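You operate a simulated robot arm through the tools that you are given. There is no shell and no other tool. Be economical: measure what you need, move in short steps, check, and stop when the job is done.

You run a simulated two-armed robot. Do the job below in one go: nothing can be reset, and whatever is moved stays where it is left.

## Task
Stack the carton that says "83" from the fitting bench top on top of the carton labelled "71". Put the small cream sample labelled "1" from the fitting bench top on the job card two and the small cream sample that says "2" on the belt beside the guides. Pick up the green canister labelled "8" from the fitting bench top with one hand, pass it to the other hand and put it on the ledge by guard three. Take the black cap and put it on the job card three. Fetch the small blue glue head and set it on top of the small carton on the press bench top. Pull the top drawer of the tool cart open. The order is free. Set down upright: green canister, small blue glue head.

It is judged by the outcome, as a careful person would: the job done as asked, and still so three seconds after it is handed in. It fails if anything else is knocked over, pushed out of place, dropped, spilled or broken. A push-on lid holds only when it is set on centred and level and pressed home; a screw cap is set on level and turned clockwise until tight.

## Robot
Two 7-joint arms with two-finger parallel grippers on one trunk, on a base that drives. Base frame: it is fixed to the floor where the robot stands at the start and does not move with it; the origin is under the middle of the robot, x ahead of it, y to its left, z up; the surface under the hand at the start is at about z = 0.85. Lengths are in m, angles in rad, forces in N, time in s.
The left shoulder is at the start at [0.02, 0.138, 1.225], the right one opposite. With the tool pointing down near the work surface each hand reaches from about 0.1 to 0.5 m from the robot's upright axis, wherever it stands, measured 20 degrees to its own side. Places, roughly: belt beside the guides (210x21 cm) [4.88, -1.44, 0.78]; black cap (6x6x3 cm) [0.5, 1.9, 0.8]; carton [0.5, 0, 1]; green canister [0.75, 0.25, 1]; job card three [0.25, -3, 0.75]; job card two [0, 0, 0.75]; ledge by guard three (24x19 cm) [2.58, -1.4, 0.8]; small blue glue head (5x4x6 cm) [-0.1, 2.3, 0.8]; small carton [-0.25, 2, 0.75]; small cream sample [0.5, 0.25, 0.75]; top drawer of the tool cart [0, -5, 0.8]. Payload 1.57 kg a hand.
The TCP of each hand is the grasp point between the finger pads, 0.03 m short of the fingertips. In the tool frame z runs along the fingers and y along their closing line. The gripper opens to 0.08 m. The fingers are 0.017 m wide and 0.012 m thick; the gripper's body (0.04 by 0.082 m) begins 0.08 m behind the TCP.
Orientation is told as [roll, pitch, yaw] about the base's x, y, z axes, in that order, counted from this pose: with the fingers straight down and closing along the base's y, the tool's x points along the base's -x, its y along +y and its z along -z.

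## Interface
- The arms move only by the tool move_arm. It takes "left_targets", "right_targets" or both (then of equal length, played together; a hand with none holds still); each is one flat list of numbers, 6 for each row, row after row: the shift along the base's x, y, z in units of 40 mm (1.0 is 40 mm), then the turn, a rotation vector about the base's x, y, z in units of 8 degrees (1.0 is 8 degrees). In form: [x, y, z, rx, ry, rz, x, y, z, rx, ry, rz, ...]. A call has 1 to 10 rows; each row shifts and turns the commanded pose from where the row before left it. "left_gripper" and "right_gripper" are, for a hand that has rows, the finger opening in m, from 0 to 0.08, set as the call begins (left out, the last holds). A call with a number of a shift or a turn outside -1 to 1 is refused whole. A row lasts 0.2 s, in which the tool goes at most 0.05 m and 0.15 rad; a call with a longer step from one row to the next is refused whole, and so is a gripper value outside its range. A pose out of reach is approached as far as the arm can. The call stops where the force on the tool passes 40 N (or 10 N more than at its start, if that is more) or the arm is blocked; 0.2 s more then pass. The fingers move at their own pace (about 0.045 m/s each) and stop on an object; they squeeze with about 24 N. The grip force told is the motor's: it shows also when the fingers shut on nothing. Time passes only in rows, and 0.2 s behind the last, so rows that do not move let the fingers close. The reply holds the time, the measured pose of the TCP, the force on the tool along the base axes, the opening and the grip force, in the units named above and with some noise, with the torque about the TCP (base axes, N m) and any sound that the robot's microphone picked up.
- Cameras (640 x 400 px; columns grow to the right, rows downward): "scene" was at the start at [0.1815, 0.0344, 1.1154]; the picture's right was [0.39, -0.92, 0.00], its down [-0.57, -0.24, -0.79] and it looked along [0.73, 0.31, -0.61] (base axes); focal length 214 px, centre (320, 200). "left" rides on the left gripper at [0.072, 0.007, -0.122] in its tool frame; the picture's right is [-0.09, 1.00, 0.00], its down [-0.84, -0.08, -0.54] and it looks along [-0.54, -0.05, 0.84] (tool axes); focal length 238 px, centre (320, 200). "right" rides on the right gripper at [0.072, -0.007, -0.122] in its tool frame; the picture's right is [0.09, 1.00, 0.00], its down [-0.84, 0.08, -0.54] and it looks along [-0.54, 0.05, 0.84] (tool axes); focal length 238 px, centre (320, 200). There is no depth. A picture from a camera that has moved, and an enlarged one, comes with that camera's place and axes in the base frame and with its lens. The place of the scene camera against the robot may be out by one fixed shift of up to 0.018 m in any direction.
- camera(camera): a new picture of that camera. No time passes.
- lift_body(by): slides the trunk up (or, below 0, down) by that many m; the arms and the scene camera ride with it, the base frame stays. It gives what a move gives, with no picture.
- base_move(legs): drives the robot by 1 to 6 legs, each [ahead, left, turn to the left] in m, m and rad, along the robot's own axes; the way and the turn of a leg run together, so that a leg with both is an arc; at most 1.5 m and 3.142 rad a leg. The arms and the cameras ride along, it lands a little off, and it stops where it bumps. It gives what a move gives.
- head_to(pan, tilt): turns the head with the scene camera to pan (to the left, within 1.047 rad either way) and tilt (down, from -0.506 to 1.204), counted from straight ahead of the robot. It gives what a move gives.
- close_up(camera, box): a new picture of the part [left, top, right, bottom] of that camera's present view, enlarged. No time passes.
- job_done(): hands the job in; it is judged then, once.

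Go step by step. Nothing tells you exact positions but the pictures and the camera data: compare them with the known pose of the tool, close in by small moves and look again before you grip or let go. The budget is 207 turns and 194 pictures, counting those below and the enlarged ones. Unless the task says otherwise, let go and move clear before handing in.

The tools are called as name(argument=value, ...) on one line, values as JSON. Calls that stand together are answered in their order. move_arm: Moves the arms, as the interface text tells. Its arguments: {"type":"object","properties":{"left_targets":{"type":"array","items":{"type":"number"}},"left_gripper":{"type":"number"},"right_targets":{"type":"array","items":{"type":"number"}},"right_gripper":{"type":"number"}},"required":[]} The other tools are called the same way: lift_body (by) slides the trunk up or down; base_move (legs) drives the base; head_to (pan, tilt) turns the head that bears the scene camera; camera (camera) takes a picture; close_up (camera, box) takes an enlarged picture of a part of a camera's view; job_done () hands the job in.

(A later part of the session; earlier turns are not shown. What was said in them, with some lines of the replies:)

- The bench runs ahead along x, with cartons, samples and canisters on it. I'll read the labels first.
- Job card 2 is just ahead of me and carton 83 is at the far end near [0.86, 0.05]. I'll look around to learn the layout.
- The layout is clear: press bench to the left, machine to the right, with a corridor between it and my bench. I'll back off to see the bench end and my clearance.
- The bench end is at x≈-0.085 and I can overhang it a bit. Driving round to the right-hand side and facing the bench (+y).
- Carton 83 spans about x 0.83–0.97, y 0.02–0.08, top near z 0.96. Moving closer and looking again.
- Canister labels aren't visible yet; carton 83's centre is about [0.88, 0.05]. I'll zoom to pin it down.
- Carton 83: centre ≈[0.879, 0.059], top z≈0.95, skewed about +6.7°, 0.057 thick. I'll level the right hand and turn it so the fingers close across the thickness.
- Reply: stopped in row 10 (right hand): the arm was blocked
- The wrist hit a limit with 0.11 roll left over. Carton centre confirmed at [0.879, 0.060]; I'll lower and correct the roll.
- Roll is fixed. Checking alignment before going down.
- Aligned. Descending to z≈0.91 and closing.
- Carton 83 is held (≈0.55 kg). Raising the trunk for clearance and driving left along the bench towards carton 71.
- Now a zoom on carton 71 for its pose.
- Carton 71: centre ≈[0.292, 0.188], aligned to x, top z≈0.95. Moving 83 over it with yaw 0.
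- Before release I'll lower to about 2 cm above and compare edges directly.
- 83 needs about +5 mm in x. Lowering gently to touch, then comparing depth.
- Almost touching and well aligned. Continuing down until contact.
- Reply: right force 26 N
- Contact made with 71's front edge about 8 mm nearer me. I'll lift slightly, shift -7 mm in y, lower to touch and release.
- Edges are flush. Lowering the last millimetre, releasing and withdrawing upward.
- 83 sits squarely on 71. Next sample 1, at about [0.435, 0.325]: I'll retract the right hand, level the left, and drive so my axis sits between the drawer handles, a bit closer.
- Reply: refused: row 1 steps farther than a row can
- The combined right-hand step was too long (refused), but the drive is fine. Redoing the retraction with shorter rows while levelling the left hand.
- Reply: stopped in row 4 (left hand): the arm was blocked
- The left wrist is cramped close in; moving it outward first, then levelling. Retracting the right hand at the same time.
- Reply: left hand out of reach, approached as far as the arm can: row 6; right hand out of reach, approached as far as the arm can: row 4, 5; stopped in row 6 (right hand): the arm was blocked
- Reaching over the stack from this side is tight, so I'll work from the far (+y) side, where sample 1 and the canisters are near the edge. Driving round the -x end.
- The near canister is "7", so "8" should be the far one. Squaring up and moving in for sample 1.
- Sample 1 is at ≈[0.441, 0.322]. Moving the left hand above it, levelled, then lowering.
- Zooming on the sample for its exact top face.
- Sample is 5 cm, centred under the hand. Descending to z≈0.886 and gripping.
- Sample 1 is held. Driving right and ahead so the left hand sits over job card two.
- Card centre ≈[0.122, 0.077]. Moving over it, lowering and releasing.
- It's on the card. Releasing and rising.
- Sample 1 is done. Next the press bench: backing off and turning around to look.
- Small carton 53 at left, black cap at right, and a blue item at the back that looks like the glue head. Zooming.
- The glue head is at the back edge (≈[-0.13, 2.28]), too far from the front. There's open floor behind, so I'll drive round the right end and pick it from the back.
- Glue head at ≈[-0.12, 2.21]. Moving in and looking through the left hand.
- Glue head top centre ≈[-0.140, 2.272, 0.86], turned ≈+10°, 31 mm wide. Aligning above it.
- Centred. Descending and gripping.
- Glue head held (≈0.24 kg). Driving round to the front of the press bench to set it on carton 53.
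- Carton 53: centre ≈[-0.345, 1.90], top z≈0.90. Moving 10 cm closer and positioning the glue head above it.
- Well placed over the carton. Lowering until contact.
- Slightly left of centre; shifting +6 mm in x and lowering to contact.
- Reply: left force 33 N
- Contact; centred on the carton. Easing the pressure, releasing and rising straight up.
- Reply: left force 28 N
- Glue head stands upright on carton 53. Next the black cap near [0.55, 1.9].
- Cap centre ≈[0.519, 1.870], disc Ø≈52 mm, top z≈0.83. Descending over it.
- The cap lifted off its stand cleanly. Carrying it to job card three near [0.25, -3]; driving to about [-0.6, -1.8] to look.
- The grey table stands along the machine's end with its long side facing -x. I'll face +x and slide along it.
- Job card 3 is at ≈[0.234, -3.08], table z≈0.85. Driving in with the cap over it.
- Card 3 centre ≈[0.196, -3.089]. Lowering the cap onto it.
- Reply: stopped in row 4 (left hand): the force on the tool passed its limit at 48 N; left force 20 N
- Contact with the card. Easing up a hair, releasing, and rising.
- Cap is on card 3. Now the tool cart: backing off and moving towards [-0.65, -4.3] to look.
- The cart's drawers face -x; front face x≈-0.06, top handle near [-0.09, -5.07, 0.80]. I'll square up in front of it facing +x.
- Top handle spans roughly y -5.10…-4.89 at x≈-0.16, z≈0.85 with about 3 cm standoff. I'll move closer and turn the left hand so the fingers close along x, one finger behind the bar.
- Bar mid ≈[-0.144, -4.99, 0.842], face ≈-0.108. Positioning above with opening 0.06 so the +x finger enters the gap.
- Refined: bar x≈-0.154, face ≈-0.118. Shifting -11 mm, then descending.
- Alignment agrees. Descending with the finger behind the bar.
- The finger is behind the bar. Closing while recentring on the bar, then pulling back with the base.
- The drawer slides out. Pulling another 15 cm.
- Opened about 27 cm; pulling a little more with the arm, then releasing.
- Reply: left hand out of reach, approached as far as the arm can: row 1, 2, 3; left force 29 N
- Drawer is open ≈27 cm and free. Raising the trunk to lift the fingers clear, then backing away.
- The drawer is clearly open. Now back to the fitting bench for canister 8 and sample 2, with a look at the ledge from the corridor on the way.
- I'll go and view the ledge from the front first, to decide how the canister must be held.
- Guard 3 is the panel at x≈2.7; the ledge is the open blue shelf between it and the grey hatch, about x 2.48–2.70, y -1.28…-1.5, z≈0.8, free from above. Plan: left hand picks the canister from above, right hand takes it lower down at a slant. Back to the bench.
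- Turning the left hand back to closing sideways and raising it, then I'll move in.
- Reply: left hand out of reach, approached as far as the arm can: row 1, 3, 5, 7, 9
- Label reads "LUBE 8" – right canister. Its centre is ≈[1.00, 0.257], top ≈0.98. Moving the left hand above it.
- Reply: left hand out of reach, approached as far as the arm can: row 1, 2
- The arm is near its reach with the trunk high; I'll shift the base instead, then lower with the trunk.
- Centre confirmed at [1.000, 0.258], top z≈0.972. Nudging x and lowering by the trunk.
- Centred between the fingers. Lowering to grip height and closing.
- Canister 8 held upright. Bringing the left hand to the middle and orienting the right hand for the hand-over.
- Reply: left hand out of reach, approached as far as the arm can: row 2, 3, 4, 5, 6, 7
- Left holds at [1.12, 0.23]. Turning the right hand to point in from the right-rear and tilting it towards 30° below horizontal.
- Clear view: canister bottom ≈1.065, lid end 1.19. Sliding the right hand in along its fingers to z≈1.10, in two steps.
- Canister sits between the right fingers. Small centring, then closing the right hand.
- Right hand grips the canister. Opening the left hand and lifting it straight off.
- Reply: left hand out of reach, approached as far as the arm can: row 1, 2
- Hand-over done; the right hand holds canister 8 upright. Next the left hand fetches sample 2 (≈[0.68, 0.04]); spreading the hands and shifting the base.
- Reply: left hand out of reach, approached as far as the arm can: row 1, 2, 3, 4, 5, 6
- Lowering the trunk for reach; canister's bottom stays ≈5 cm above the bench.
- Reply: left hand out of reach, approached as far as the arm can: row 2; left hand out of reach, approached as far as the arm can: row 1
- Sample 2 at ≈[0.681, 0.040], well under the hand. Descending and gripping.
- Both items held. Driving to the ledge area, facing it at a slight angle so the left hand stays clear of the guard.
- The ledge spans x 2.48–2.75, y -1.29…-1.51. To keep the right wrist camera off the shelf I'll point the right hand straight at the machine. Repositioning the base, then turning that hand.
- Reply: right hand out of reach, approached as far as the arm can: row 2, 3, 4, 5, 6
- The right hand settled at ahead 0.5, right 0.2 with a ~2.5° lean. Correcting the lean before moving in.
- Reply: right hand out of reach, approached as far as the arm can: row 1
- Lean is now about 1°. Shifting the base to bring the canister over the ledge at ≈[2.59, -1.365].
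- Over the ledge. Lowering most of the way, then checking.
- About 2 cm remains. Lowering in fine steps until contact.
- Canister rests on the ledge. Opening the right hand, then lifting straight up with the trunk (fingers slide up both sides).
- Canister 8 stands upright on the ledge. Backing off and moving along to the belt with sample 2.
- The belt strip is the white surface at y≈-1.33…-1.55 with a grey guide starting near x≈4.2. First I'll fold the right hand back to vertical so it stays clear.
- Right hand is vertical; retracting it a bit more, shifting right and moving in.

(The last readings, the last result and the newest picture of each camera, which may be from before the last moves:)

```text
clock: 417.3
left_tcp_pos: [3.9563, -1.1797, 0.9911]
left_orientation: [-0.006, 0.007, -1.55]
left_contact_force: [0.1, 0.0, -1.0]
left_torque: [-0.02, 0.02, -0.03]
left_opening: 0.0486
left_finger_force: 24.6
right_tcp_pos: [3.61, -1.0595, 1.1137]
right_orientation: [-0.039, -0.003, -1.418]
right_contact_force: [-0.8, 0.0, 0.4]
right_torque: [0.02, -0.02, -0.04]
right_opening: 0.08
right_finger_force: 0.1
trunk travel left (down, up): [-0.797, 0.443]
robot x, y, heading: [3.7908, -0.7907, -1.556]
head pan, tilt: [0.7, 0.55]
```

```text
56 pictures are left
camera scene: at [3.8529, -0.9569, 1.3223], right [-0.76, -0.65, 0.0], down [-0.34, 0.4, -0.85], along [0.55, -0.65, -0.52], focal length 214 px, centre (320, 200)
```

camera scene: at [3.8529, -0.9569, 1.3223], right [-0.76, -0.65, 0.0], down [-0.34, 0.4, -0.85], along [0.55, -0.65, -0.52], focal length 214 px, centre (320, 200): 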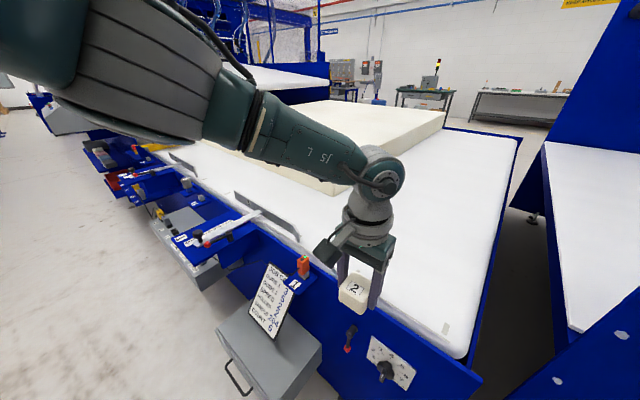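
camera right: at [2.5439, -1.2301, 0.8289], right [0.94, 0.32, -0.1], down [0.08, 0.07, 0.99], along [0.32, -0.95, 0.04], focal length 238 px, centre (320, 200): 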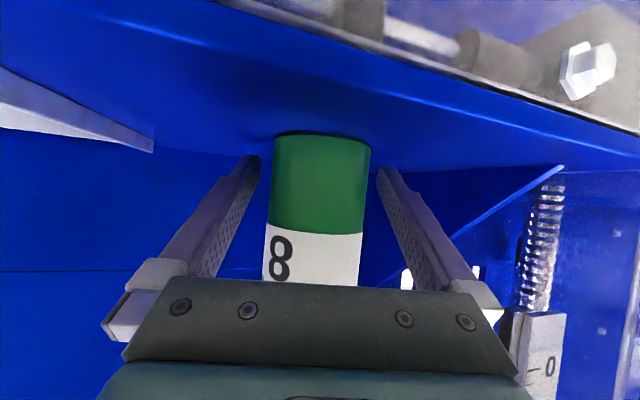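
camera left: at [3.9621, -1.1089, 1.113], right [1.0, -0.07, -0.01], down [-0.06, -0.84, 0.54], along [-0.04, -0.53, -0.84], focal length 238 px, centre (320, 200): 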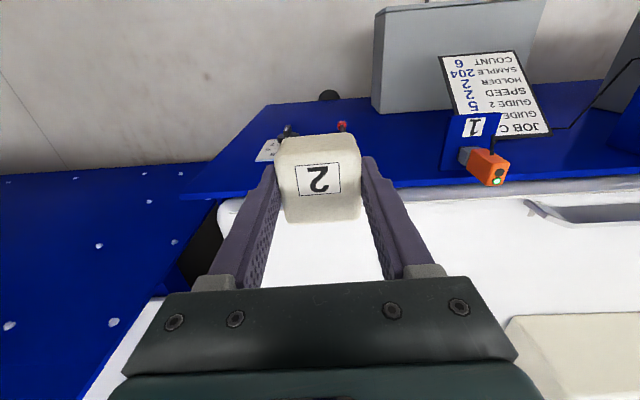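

The belt front strip between its edge (y≈-1.31) and the foam is free; guide 1 starts near x≈4.3. I'll set sample 2 at about [4.0, -1.43].

base_move(legs=[[0.14, 0, 0]])

lift_body(by=-0.08)

move_arm(left_targets=[0.4, -0.7, 0, 0, 0, 0, 0.4, -0.7, 0, 0, 0, 0, 0.4, -0.7, 0, 0, 0, 0, 0, -0.5, 0, 0, 0, 0])

camera(camera="left")

camera(camera="scene")

```text
clock: 418.6
left_tcp_pos: [3.9567, -1.3182, 0.9907]
left_orientation: [-0.007, 0.01, -1.553]
left_contact_force: [0.2, -1.0, -0.3]
left_torque: [0.0, -0.01, -0.01]
left_opening: 0.0485
left_finger_force: 23.4
right_tcp_pos: [3.6097, -1.1977, 1.1143]
right_orientation: [-0.041, -0.003, -1.42]
right_contact_force: [-1.1, -0.2, 0.3]
right_torque: [-0.02, -0.04, -0.04]
right_opening: 0.0798
right_finger_force: 0.0
trunk travel left (down, up): [-0.797, 0.443]
robot x, y, heading: [3.796, -0.9233, -1.561]
head pan, tilt: [0.7, 0.55]
```

```text
clock: 419.8
left_tcp_pos: [3.9558, -1.3171, 0.9118]
left_orientation: [-0.007, 0.007, -1.551]
left_contact_force: [-0.4, 0.1, -1.1]
left_torque: [-0.01, 0.01, 0.03]
left_opening: 0.0489
left_finger_force: 24.7
right_tcp_pos: [3.6105, -1.1967, 1.0344]
right_orientation: [-0.038, -0.002, -1.42]
right_contact_force: [0.4, 1.3, 0.9]
right_torque: [0.01, -0.02, -0.01]
right_opening: 0.0799
right_finger_force: 0.1
trunk travel left (down, up): [-0.717, 0.523]
robot x, y, heading: [3.7923, -0.9272, -1.562]
head pan, tilt: [0.7, 0.55]
```

```text
clock: 420.8
left_tcp_pos: [3.9837, -1.3568, 0.9211]
left_orientation: [-0.007, 0.007, -1.554]
left_contact_force: [0.0, -0.2, 0.3]
left_torque: [-0.01, 0.02, 0.01]
left_opening: 0.0488
left_finger_force: 24.2
left hand out of reach, approached as far as the arm can: row 2, 3, 4
right_tcp_pos: [3.6097, -1.1973, 1.033]
right_orientation: [-0.036, -0.001, -1.42]
right_contact_force: [-0.3, -0.5, 0.8]
right_torque: [-0.02, 0.01, -0.01]
right_opening: 0.08
right_finger_force: 0.1
trunk travel left (down, up): [-0.717, 0.523]
robot x, y, heading: [3.7953, -0.9249, -1.564]
head pan, tilt: [0.7, 0.55]
```

```text
55 pictures are left
camera left: at [3.9903, -1.2852, 1.0438], right [1.0, -0.07, -0.01], down [-0.06, -0.84, 0.54], along [-0.05, -0.53, -0.84], focal length 238 px, centre (320, 200)
```

left: 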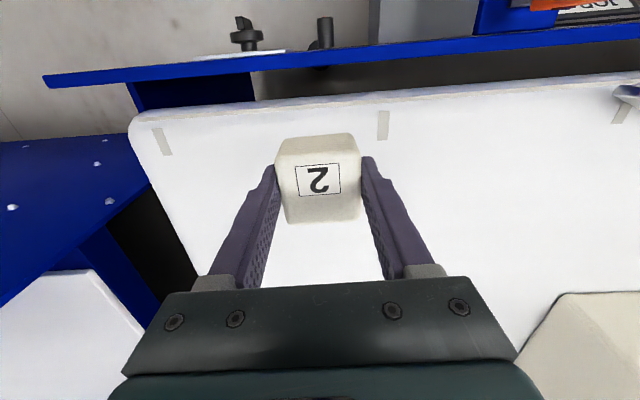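

```text
54 pictures are left
camera scene: at [3.8536, -1.0947, 1.2423], right [-0.76, -0.65, 0.0], down [-0.34, 0.4, -0.85], along [0.55, -0.65, -0.52], focal length 214 px, centre (320, 200)
```

scene: 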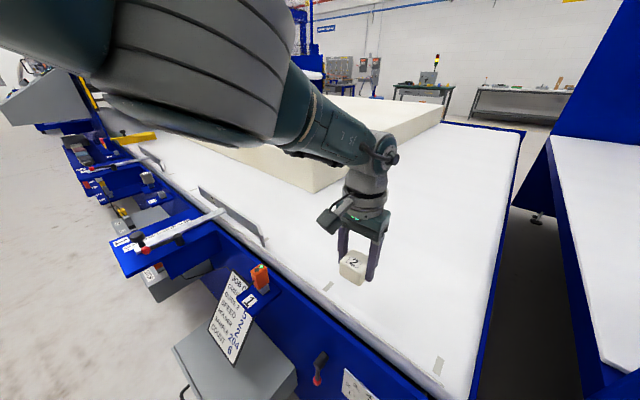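

A little more reach is needed; nudging the base ahead 7 cm.

base_move(legs=[[0.075, 0, 0]])

camera(camera="left")

```text
clock: 421.8
left_tcp_pos: [3.9848, -1.43, 0.922]
left_orientation: [-0.007, 0.007, -1.552]
left_contact_force: [0.2, 0.7, 1.1]
left_torque: [0.03, -0.01, 0.01]
left_opening: 0.0485
left_finger_force: 24.1
right_tcp_pos: [3.6097, -1.2706, 1.0338]
right_orientation: [-0.039, -0.002, -1.42]
right_contact_force: [-0.2, -0.6, 0.2]
right_torque: [0.03, -0.02, 0.0]
right_opening: 0.0799
right_finger_force: 0.0
trunk travel left (down, up): [-0.717, 0.523]
robot x, y, heading: [3.7914, -0.9983, -1.565]
head pan, tilt: [0.7, 0.55]
```

```text
53 pictures are left
camera left: at [3.9912, -1.3584, 1.0436], right [1.0, -0.07, -0.01], down [-0.06, -0.84, 0.54], along [-0.05, -0.53, -0.84], focal length 238 px, centre (320, 200)
```

left: 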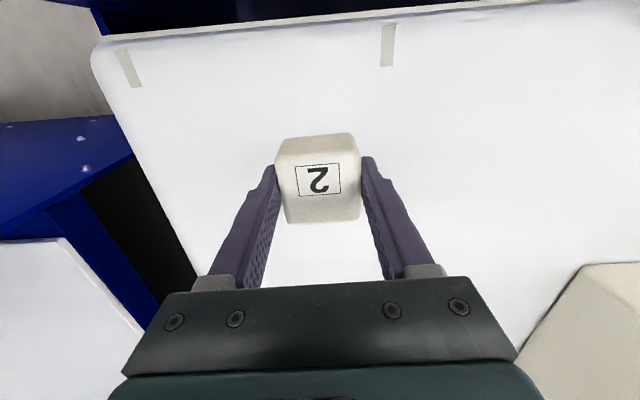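

Position is good: [3.985, -1.43]. Lowering with the arm only.

move_arm(left_targets=[0, 0, -0.6, 0, 0, 0, 0, 0, -0.6, 0, 0, 0, 0, 0, -0.6, 0, 0, 0, 0, 0, -0.4, 0, 0, 0])

camera(camera="left")

```text
clock: 422.8
left_tcp_pos: [3.9933, -1.4102, 0.8871]
left_orientation: [-0.008, 0.008, -1.552]
left_contact_force: [0.1, 0.5, -0.7]
left_torque: [0.01, -0.01, 0.01]
left_opening: 0.0485
left_finger_force: 24.3
left hand out of reach, approached as far as the arm can: row 1, 2, 3, 4
right_tcp_pos: [3.6108, -1.2713, 1.0325]
right_orientation: [-0.039, -0.001, -1.42]
right_contact_force: [-0.8, 1.1, -0.8]
right_torque: [0.0, 0.02, 0.04]
right_opening: 0.0799
right_finger_force: 0.0
trunk travel left (down, up): [-0.717, 0.523]
robot x, y, heading: [3.7923, -1.0008, -1.561]
head pan, tilt: [0.7, 0.55]
```

```text
52 pictures are left
camera left: at [4.0, -1.3388, 1.0089], right [1.0, -0.07, -0.01], down [-0.06, -0.84, 0.54], along [-0.05, -0.53, -0.84], focal length 238 px, centre (320, 200)
```

left: 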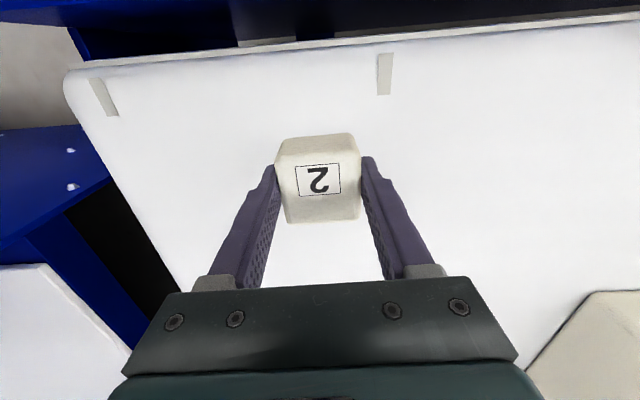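

The arm is at its reach sphere; I'll raise and retract the right hand, then lower with the trunk.

move_arm(right_targets=[0, 0.4, 0.7, 0, 0, 0, 0, 0.4, 0.7, 0, 0, 0, 0, 0.4, 0.7, 0, 0, 0])

lift_body(by=-0.05)

camera(camera="left")

```text
clock: 423.6
left_tcp_pos: [3.994, -1.4098, 0.8877]
left_orientation: [-0.006, 0.007, -1.553]
left_contact_force: [0.2, 0.0, 0.8]
left_torque: [0.0, 0.02, 0.02]
left_opening: 0.0486
left_finger_force: 23.7
right_tcp_pos: [3.6093, -1.2245, 1.1191]
right_orientation: [-0.037, 0.0, -1.419]
right_contact_force: [-1.2, -0.5, 0.0]
right_torque: [-0.02, -0.06, 0.01]
right_opening: 0.0799
right_finger_force: 0.0
trunk travel left (down, up): [-0.717, 0.523]
robot x, y, heading: [3.7926, -1.0019, -1.565]
head pan, tilt: [0.7, 0.55]
```

```text
clock: 424.6
left_tcp_pos: [3.9944, -1.4107, 0.8374]
left_orientation: [-0.006, 0.008, -1.553]
left_contact_force: [0.1, -0.9, 0.3]
left_torque: [-0.02, 0.0, 0.01]
left_opening: 0.0488
left_finger_force: 23.9
right_tcp_pos: [3.6093, -1.2246, 1.0689]
right_orientation: [-0.038, -0.002, -1.421]
right_contact_force: [1.2, -0.3, -0.5]
right_torque: [-0.02, -0.01, -0.03]
right_opening: 0.0802
right_finger_force: 0.0
trunk travel left (down, up): [-0.667, 0.573]
robot x, y, heading: [3.7891, -0.9973, -1.563]
head pan, tilt: [0.7, 0.55]
```

```text
51 pictures are left
camera left: at [3.9999, -1.3389, 0.9589], right [1.0, -0.07, -0.01], down [-0.06, -0.84, 0.54], along [-0.05, -0.53, -0.84], focal length 238 px, centre (320, 200)
```

left: 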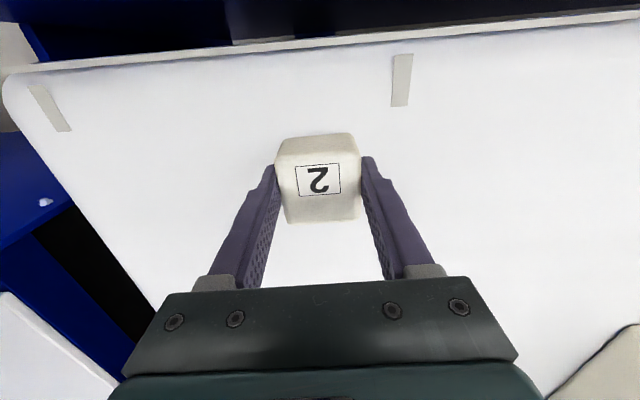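

move_arm(left_targets=[0, -0.3, 0, 0, 0, 0, 0, -0.2, -0.2, 0, 0, 0, 0, 0, -0.15, 0, 0, 0, 0, 0, -0.1, 0, 0, 0, 0, 0, -0.08, 0, 0, 0, 0, 0, -0.08, 0, 0, 0])

camera(camera="left")

```text
clock: 426.0
left_tcp_pos: [3.9936, -1.4057, 0.8301]
left_orientation: [-0.008, 0.006, -1.551]
left_contact_force: [0.2, -0.2, 0.0]
left_torque: [-0.01, -0.03, -0.02]
left_opening: 0.0489
left_finger_force: 23.9
left hand out of reach, approached as far as the arm can: row 1, 2, 3, 5
right_tcp_pos: [3.6087, -1.2238, 1.068]
right_orientation: [-0.038, -0.001, -1.42]
right_contact_force: [-0.2, -0.6, 0.3]
right_torque: [-0.01, -0.01, -0.01]
right_opening: 0.0801
right_finger_force: 0.1
trunk travel left (down, up): [-0.667, 0.573]
robot x, y, heading: [3.7964, -1.0013, -1.562]
head pan, tilt: [0.7, 0.55]
```

```text
50 pictures are left
camera left: at [3.9997, -1.3345, 0.9522], right [1.0, -0.07, -0.01], down [-0.06, -0.84, 0.54], along [-0.05, -0.53, -0.84], focal length 238 px, centre (320, 200)
```

left: 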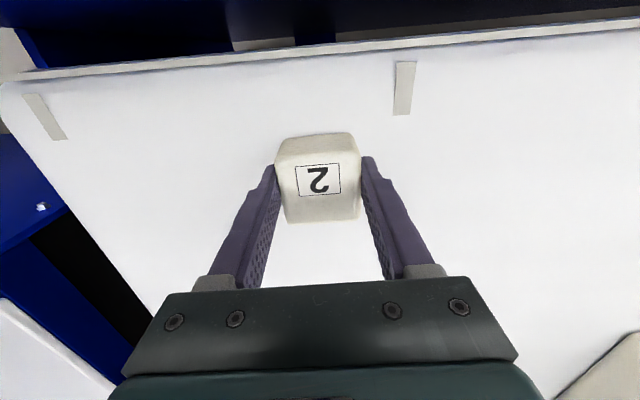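

Nudging the base 3 cm ahead and lowering the rest with the trunk.

base_move(legs=[[0.03, 0, 0]])

lift_body(by=-0.01)

close_up(camera="scene", box=[280, 200, 440, 320])

```text
clock: 426.8
left_tcp_pos: [3.9939, -1.4362, 0.8294]
left_orientation: [-0.007, 0.007, -1.552]
left_contact_force: [-0.2, 0.3, 0.0]
left_torque: [-0.02, 0.01, 0.02]
left_opening: 0.0486
left_finger_force: 24.1
right_tcp_pos: [3.6101, -1.2554, 1.0681]
right_orientation: [-0.04, -0.002, -1.421]
right_contact_force: [0.4, -0.5, 0.3]
right_torque: [-0.01, 0.0, -0.02]
right_opening: 0.0803
right_finger_force: 0.1
trunk travel left (down, up): [-0.667, 0.573]
robot x, y, heading: [3.7958, -1.0307, -1.567]
head pan, tilt: [0.7, 0.55]
```

```text
clock: 427.4
left_tcp_pos: [3.9935, -1.4356, 0.8193]
left_orientation: [-0.006, 0.008, -1.551]
left_contact_force: [-0.5, 0.3, -0.5]
left_torque: [-0.01, 0.01, 0.01]
left_opening: 0.0488
left_finger_force: 24.1
right_tcp_pos: [3.6107, -1.2554, 1.0586]
right_orientation: [-0.039, -0.003, -1.421]
right_contact_force: [0.2, 0.2, 0.6]
right_torque: [-0.01, -0.01, -0.05]
right_opening: 0.08
right_finger_force: 0.0
trunk travel left (down, up): [-0.657, 0.583]
robot x, y, heading: [3.7931, -1.0321, -1.561]
head pan, tilt: [0.7, 0.55]
```

```text
3.33 times, centred on (360, 260) of scene
camera zoom: at [3.8545, -1.198, 1.1823], right [-0.76, -0.65, 0.0], down [-0.34, 0.4, -0.85], along [0.55, -0.65, -0.52], focal length 715 px, centre (187, 0)
```

zoom: 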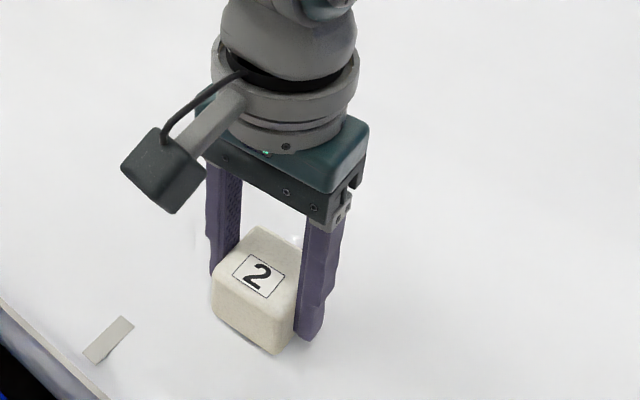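

lift_body(by=-0.006)

close_up(camera="scene", box=[280, 200, 440, 320])

```text
clock: 428.1
left_tcp_pos: [3.9936, -1.4364, 0.8153]
left_orientation: [-0.006, 0.007, -1.552]
left_contact_force: [0.2, 3.2, 12.6]
left_torque: [0.07, -0.18, -0.02]
left_opening: 0.0485
left_finger_force: 24.4
right_tcp_pos: [3.6107, -1.2547, 1.0522]
right_orientation: [-0.037, -0.001, -1.423]
right_contact_force: [-0.3, 0.5, -0.5]
right_torque: [0.0, 0.0, 0.0]
right_opening: 0.0801
right_finger_force: 0.0
trunk travel left (down, up): [-0.652, 0.588]
robot x, y, heading: [3.7937, -1.03, -1.565]
head pan, tilt: [0.7, 0.55]
stopped: the force on the tool passed its limit at 41 N (the readings are from after the stop); the commanded pose is now the measured one
```

```text
3.33 times, centred on (360, 260) of scene
camera zoom: at [3.855, -1.1979, 1.1768], right [-0.76, -0.65, 0.0], down [-0.34, 0.4, -0.85], along [0.55, -0.65, -0.52], focal length 715 px, centre (187, 0)
```

zoom: 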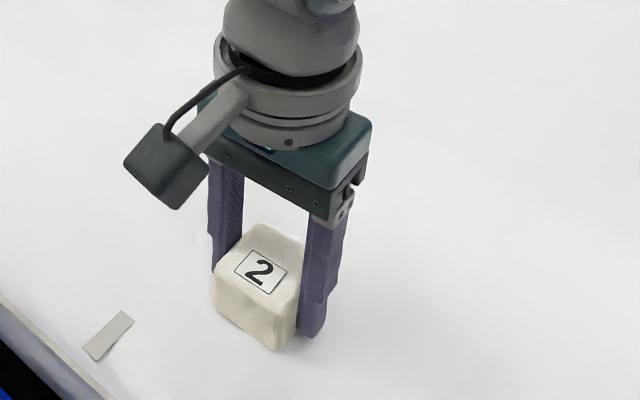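

Touching the belt. Releasing, then raising with the trunk.

move_arm(left_targets=[0, 0, 0, 0, 0, 0, 0, 0, 0, 0, 0, 0, 0, 0, 0, 0, 0, 0], left_gripper=0.08)

lift_body(by=0.2)

base_move(legs=[[-0.4, 0, 0]])

camera(camera="scene")

```text
clock: 428.9
left_tcp_pos: [3.9937, -1.4358, 0.8154]
left_orientation: [-0.009, 0.007, -1.553]
left_contact_force: [0.5, -0.7, -0.2]
left_torque: [-0.02, -0.01, -0.02]
left_opening: 0.0798
left_finger_force: 0.1
right_tcp_pos: [3.6092, -1.2538, 1.0534]
right_orientation: [-0.038, -0.003, -1.422]
right_contact_force: [0.7, -0.4, 0.0]
right_torque: [0.01, -0.01, -0.01]
right_opening: 0.08
right_finger_force: 0.1
trunk travel left (down, up): [-0.652, 0.588]
robot x, y, heading: [3.7935, -1.0275, -1.569]
head pan, tilt: [0.7, 0.55]
```

```text
clock: 431.1
left_tcp_pos: [3.9938, -1.4375, 1.0164]
left_orientation: [-0.009, 0.007, -1.551]
left_contact_force: [-0.1, -0.3, -0.1]
left_torque: [-0.01, 0.02, 0.02]
left_opening: 0.0801
left_finger_force: 0.0
right_tcp_pos: [3.6105, -1.2549, 1.2525]
right_orientation: [-0.039, -0.002, -1.422]
right_contact_force: [0.7, -0.5, 1.1]
right_torque: [-0.01, 0.01, 0.02]
right_opening: 0.0801
right_finger_force: 0.1
trunk travel left (down, up): [-0.852, 0.388]
robot x, y, heading: [3.7895, -1.0312, -1.57]
head pan, tilt: [0.7, 0.55]
```

```text
clock: 433.5
left_tcp_pos: [3.9917, -1.0475, 1.0151]
left_orientation: [-0.008, 0.008, -1.551]
left_contact_force: [0.2, 0.2, -0.3]
left_torque: [-0.01, 0.01, 0.0]
left_opening: 0.0797
left_finger_force: 0.0
right_tcp_pos: [3.6057, -0.8659, 1.2541]
right_orientation: [-0.038, -0.001, -1.419]
right_contact_force: [-0.5, 0.4, 0.1]
right_torque: [-0.02, 0.04, 0.0]
right_opening: 0.0798
right_finger_force: 0.0
trunk travel left (down, up): [-0.852, 0.388]
robot x, y, heading: [3.7894, -0.6409, -1.564]
head pan, tilt: [0.7, 0.55]
```

```text
47 pictures are left
camera scene: at [3.8515, -0.8098, 1.377], right [-0.76, -0.65, 0.0], down [-0.34, 0.4, -0.85], along [0.55, -0.65, -0.52], focal length 214 px, centre (320, 200)
```

scene: 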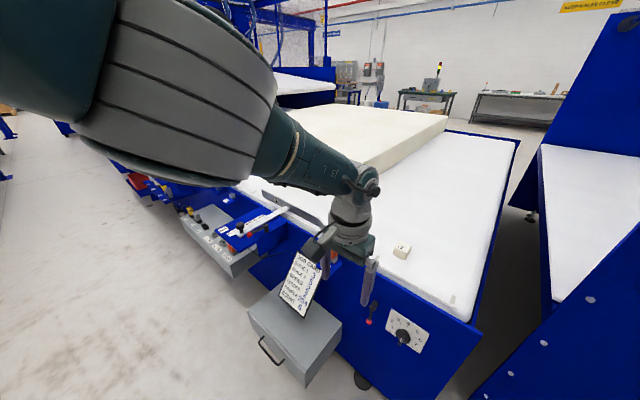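

All tasks are finished: sample 2 sits on the belt and both hands are clear. Handing in.

job_done()

```text
The job is handed in.
```

I've handed in the job with every item done:
- Carton 83 is stacked on carton 71.
- Sample 1 is on job card two.
- Sample 2 is on the belt, about 0.3 m short of where guide 1 begins.
- Canister 8 was picked up with the left hand and passed to the right. It stands upright on the ledge by guard three.
- The black cap is on job card three.
- The glue head stands upright on small carton 53.
- The top drawer of the tool cart is pulled open about 27 cm. I don't know its full travel.
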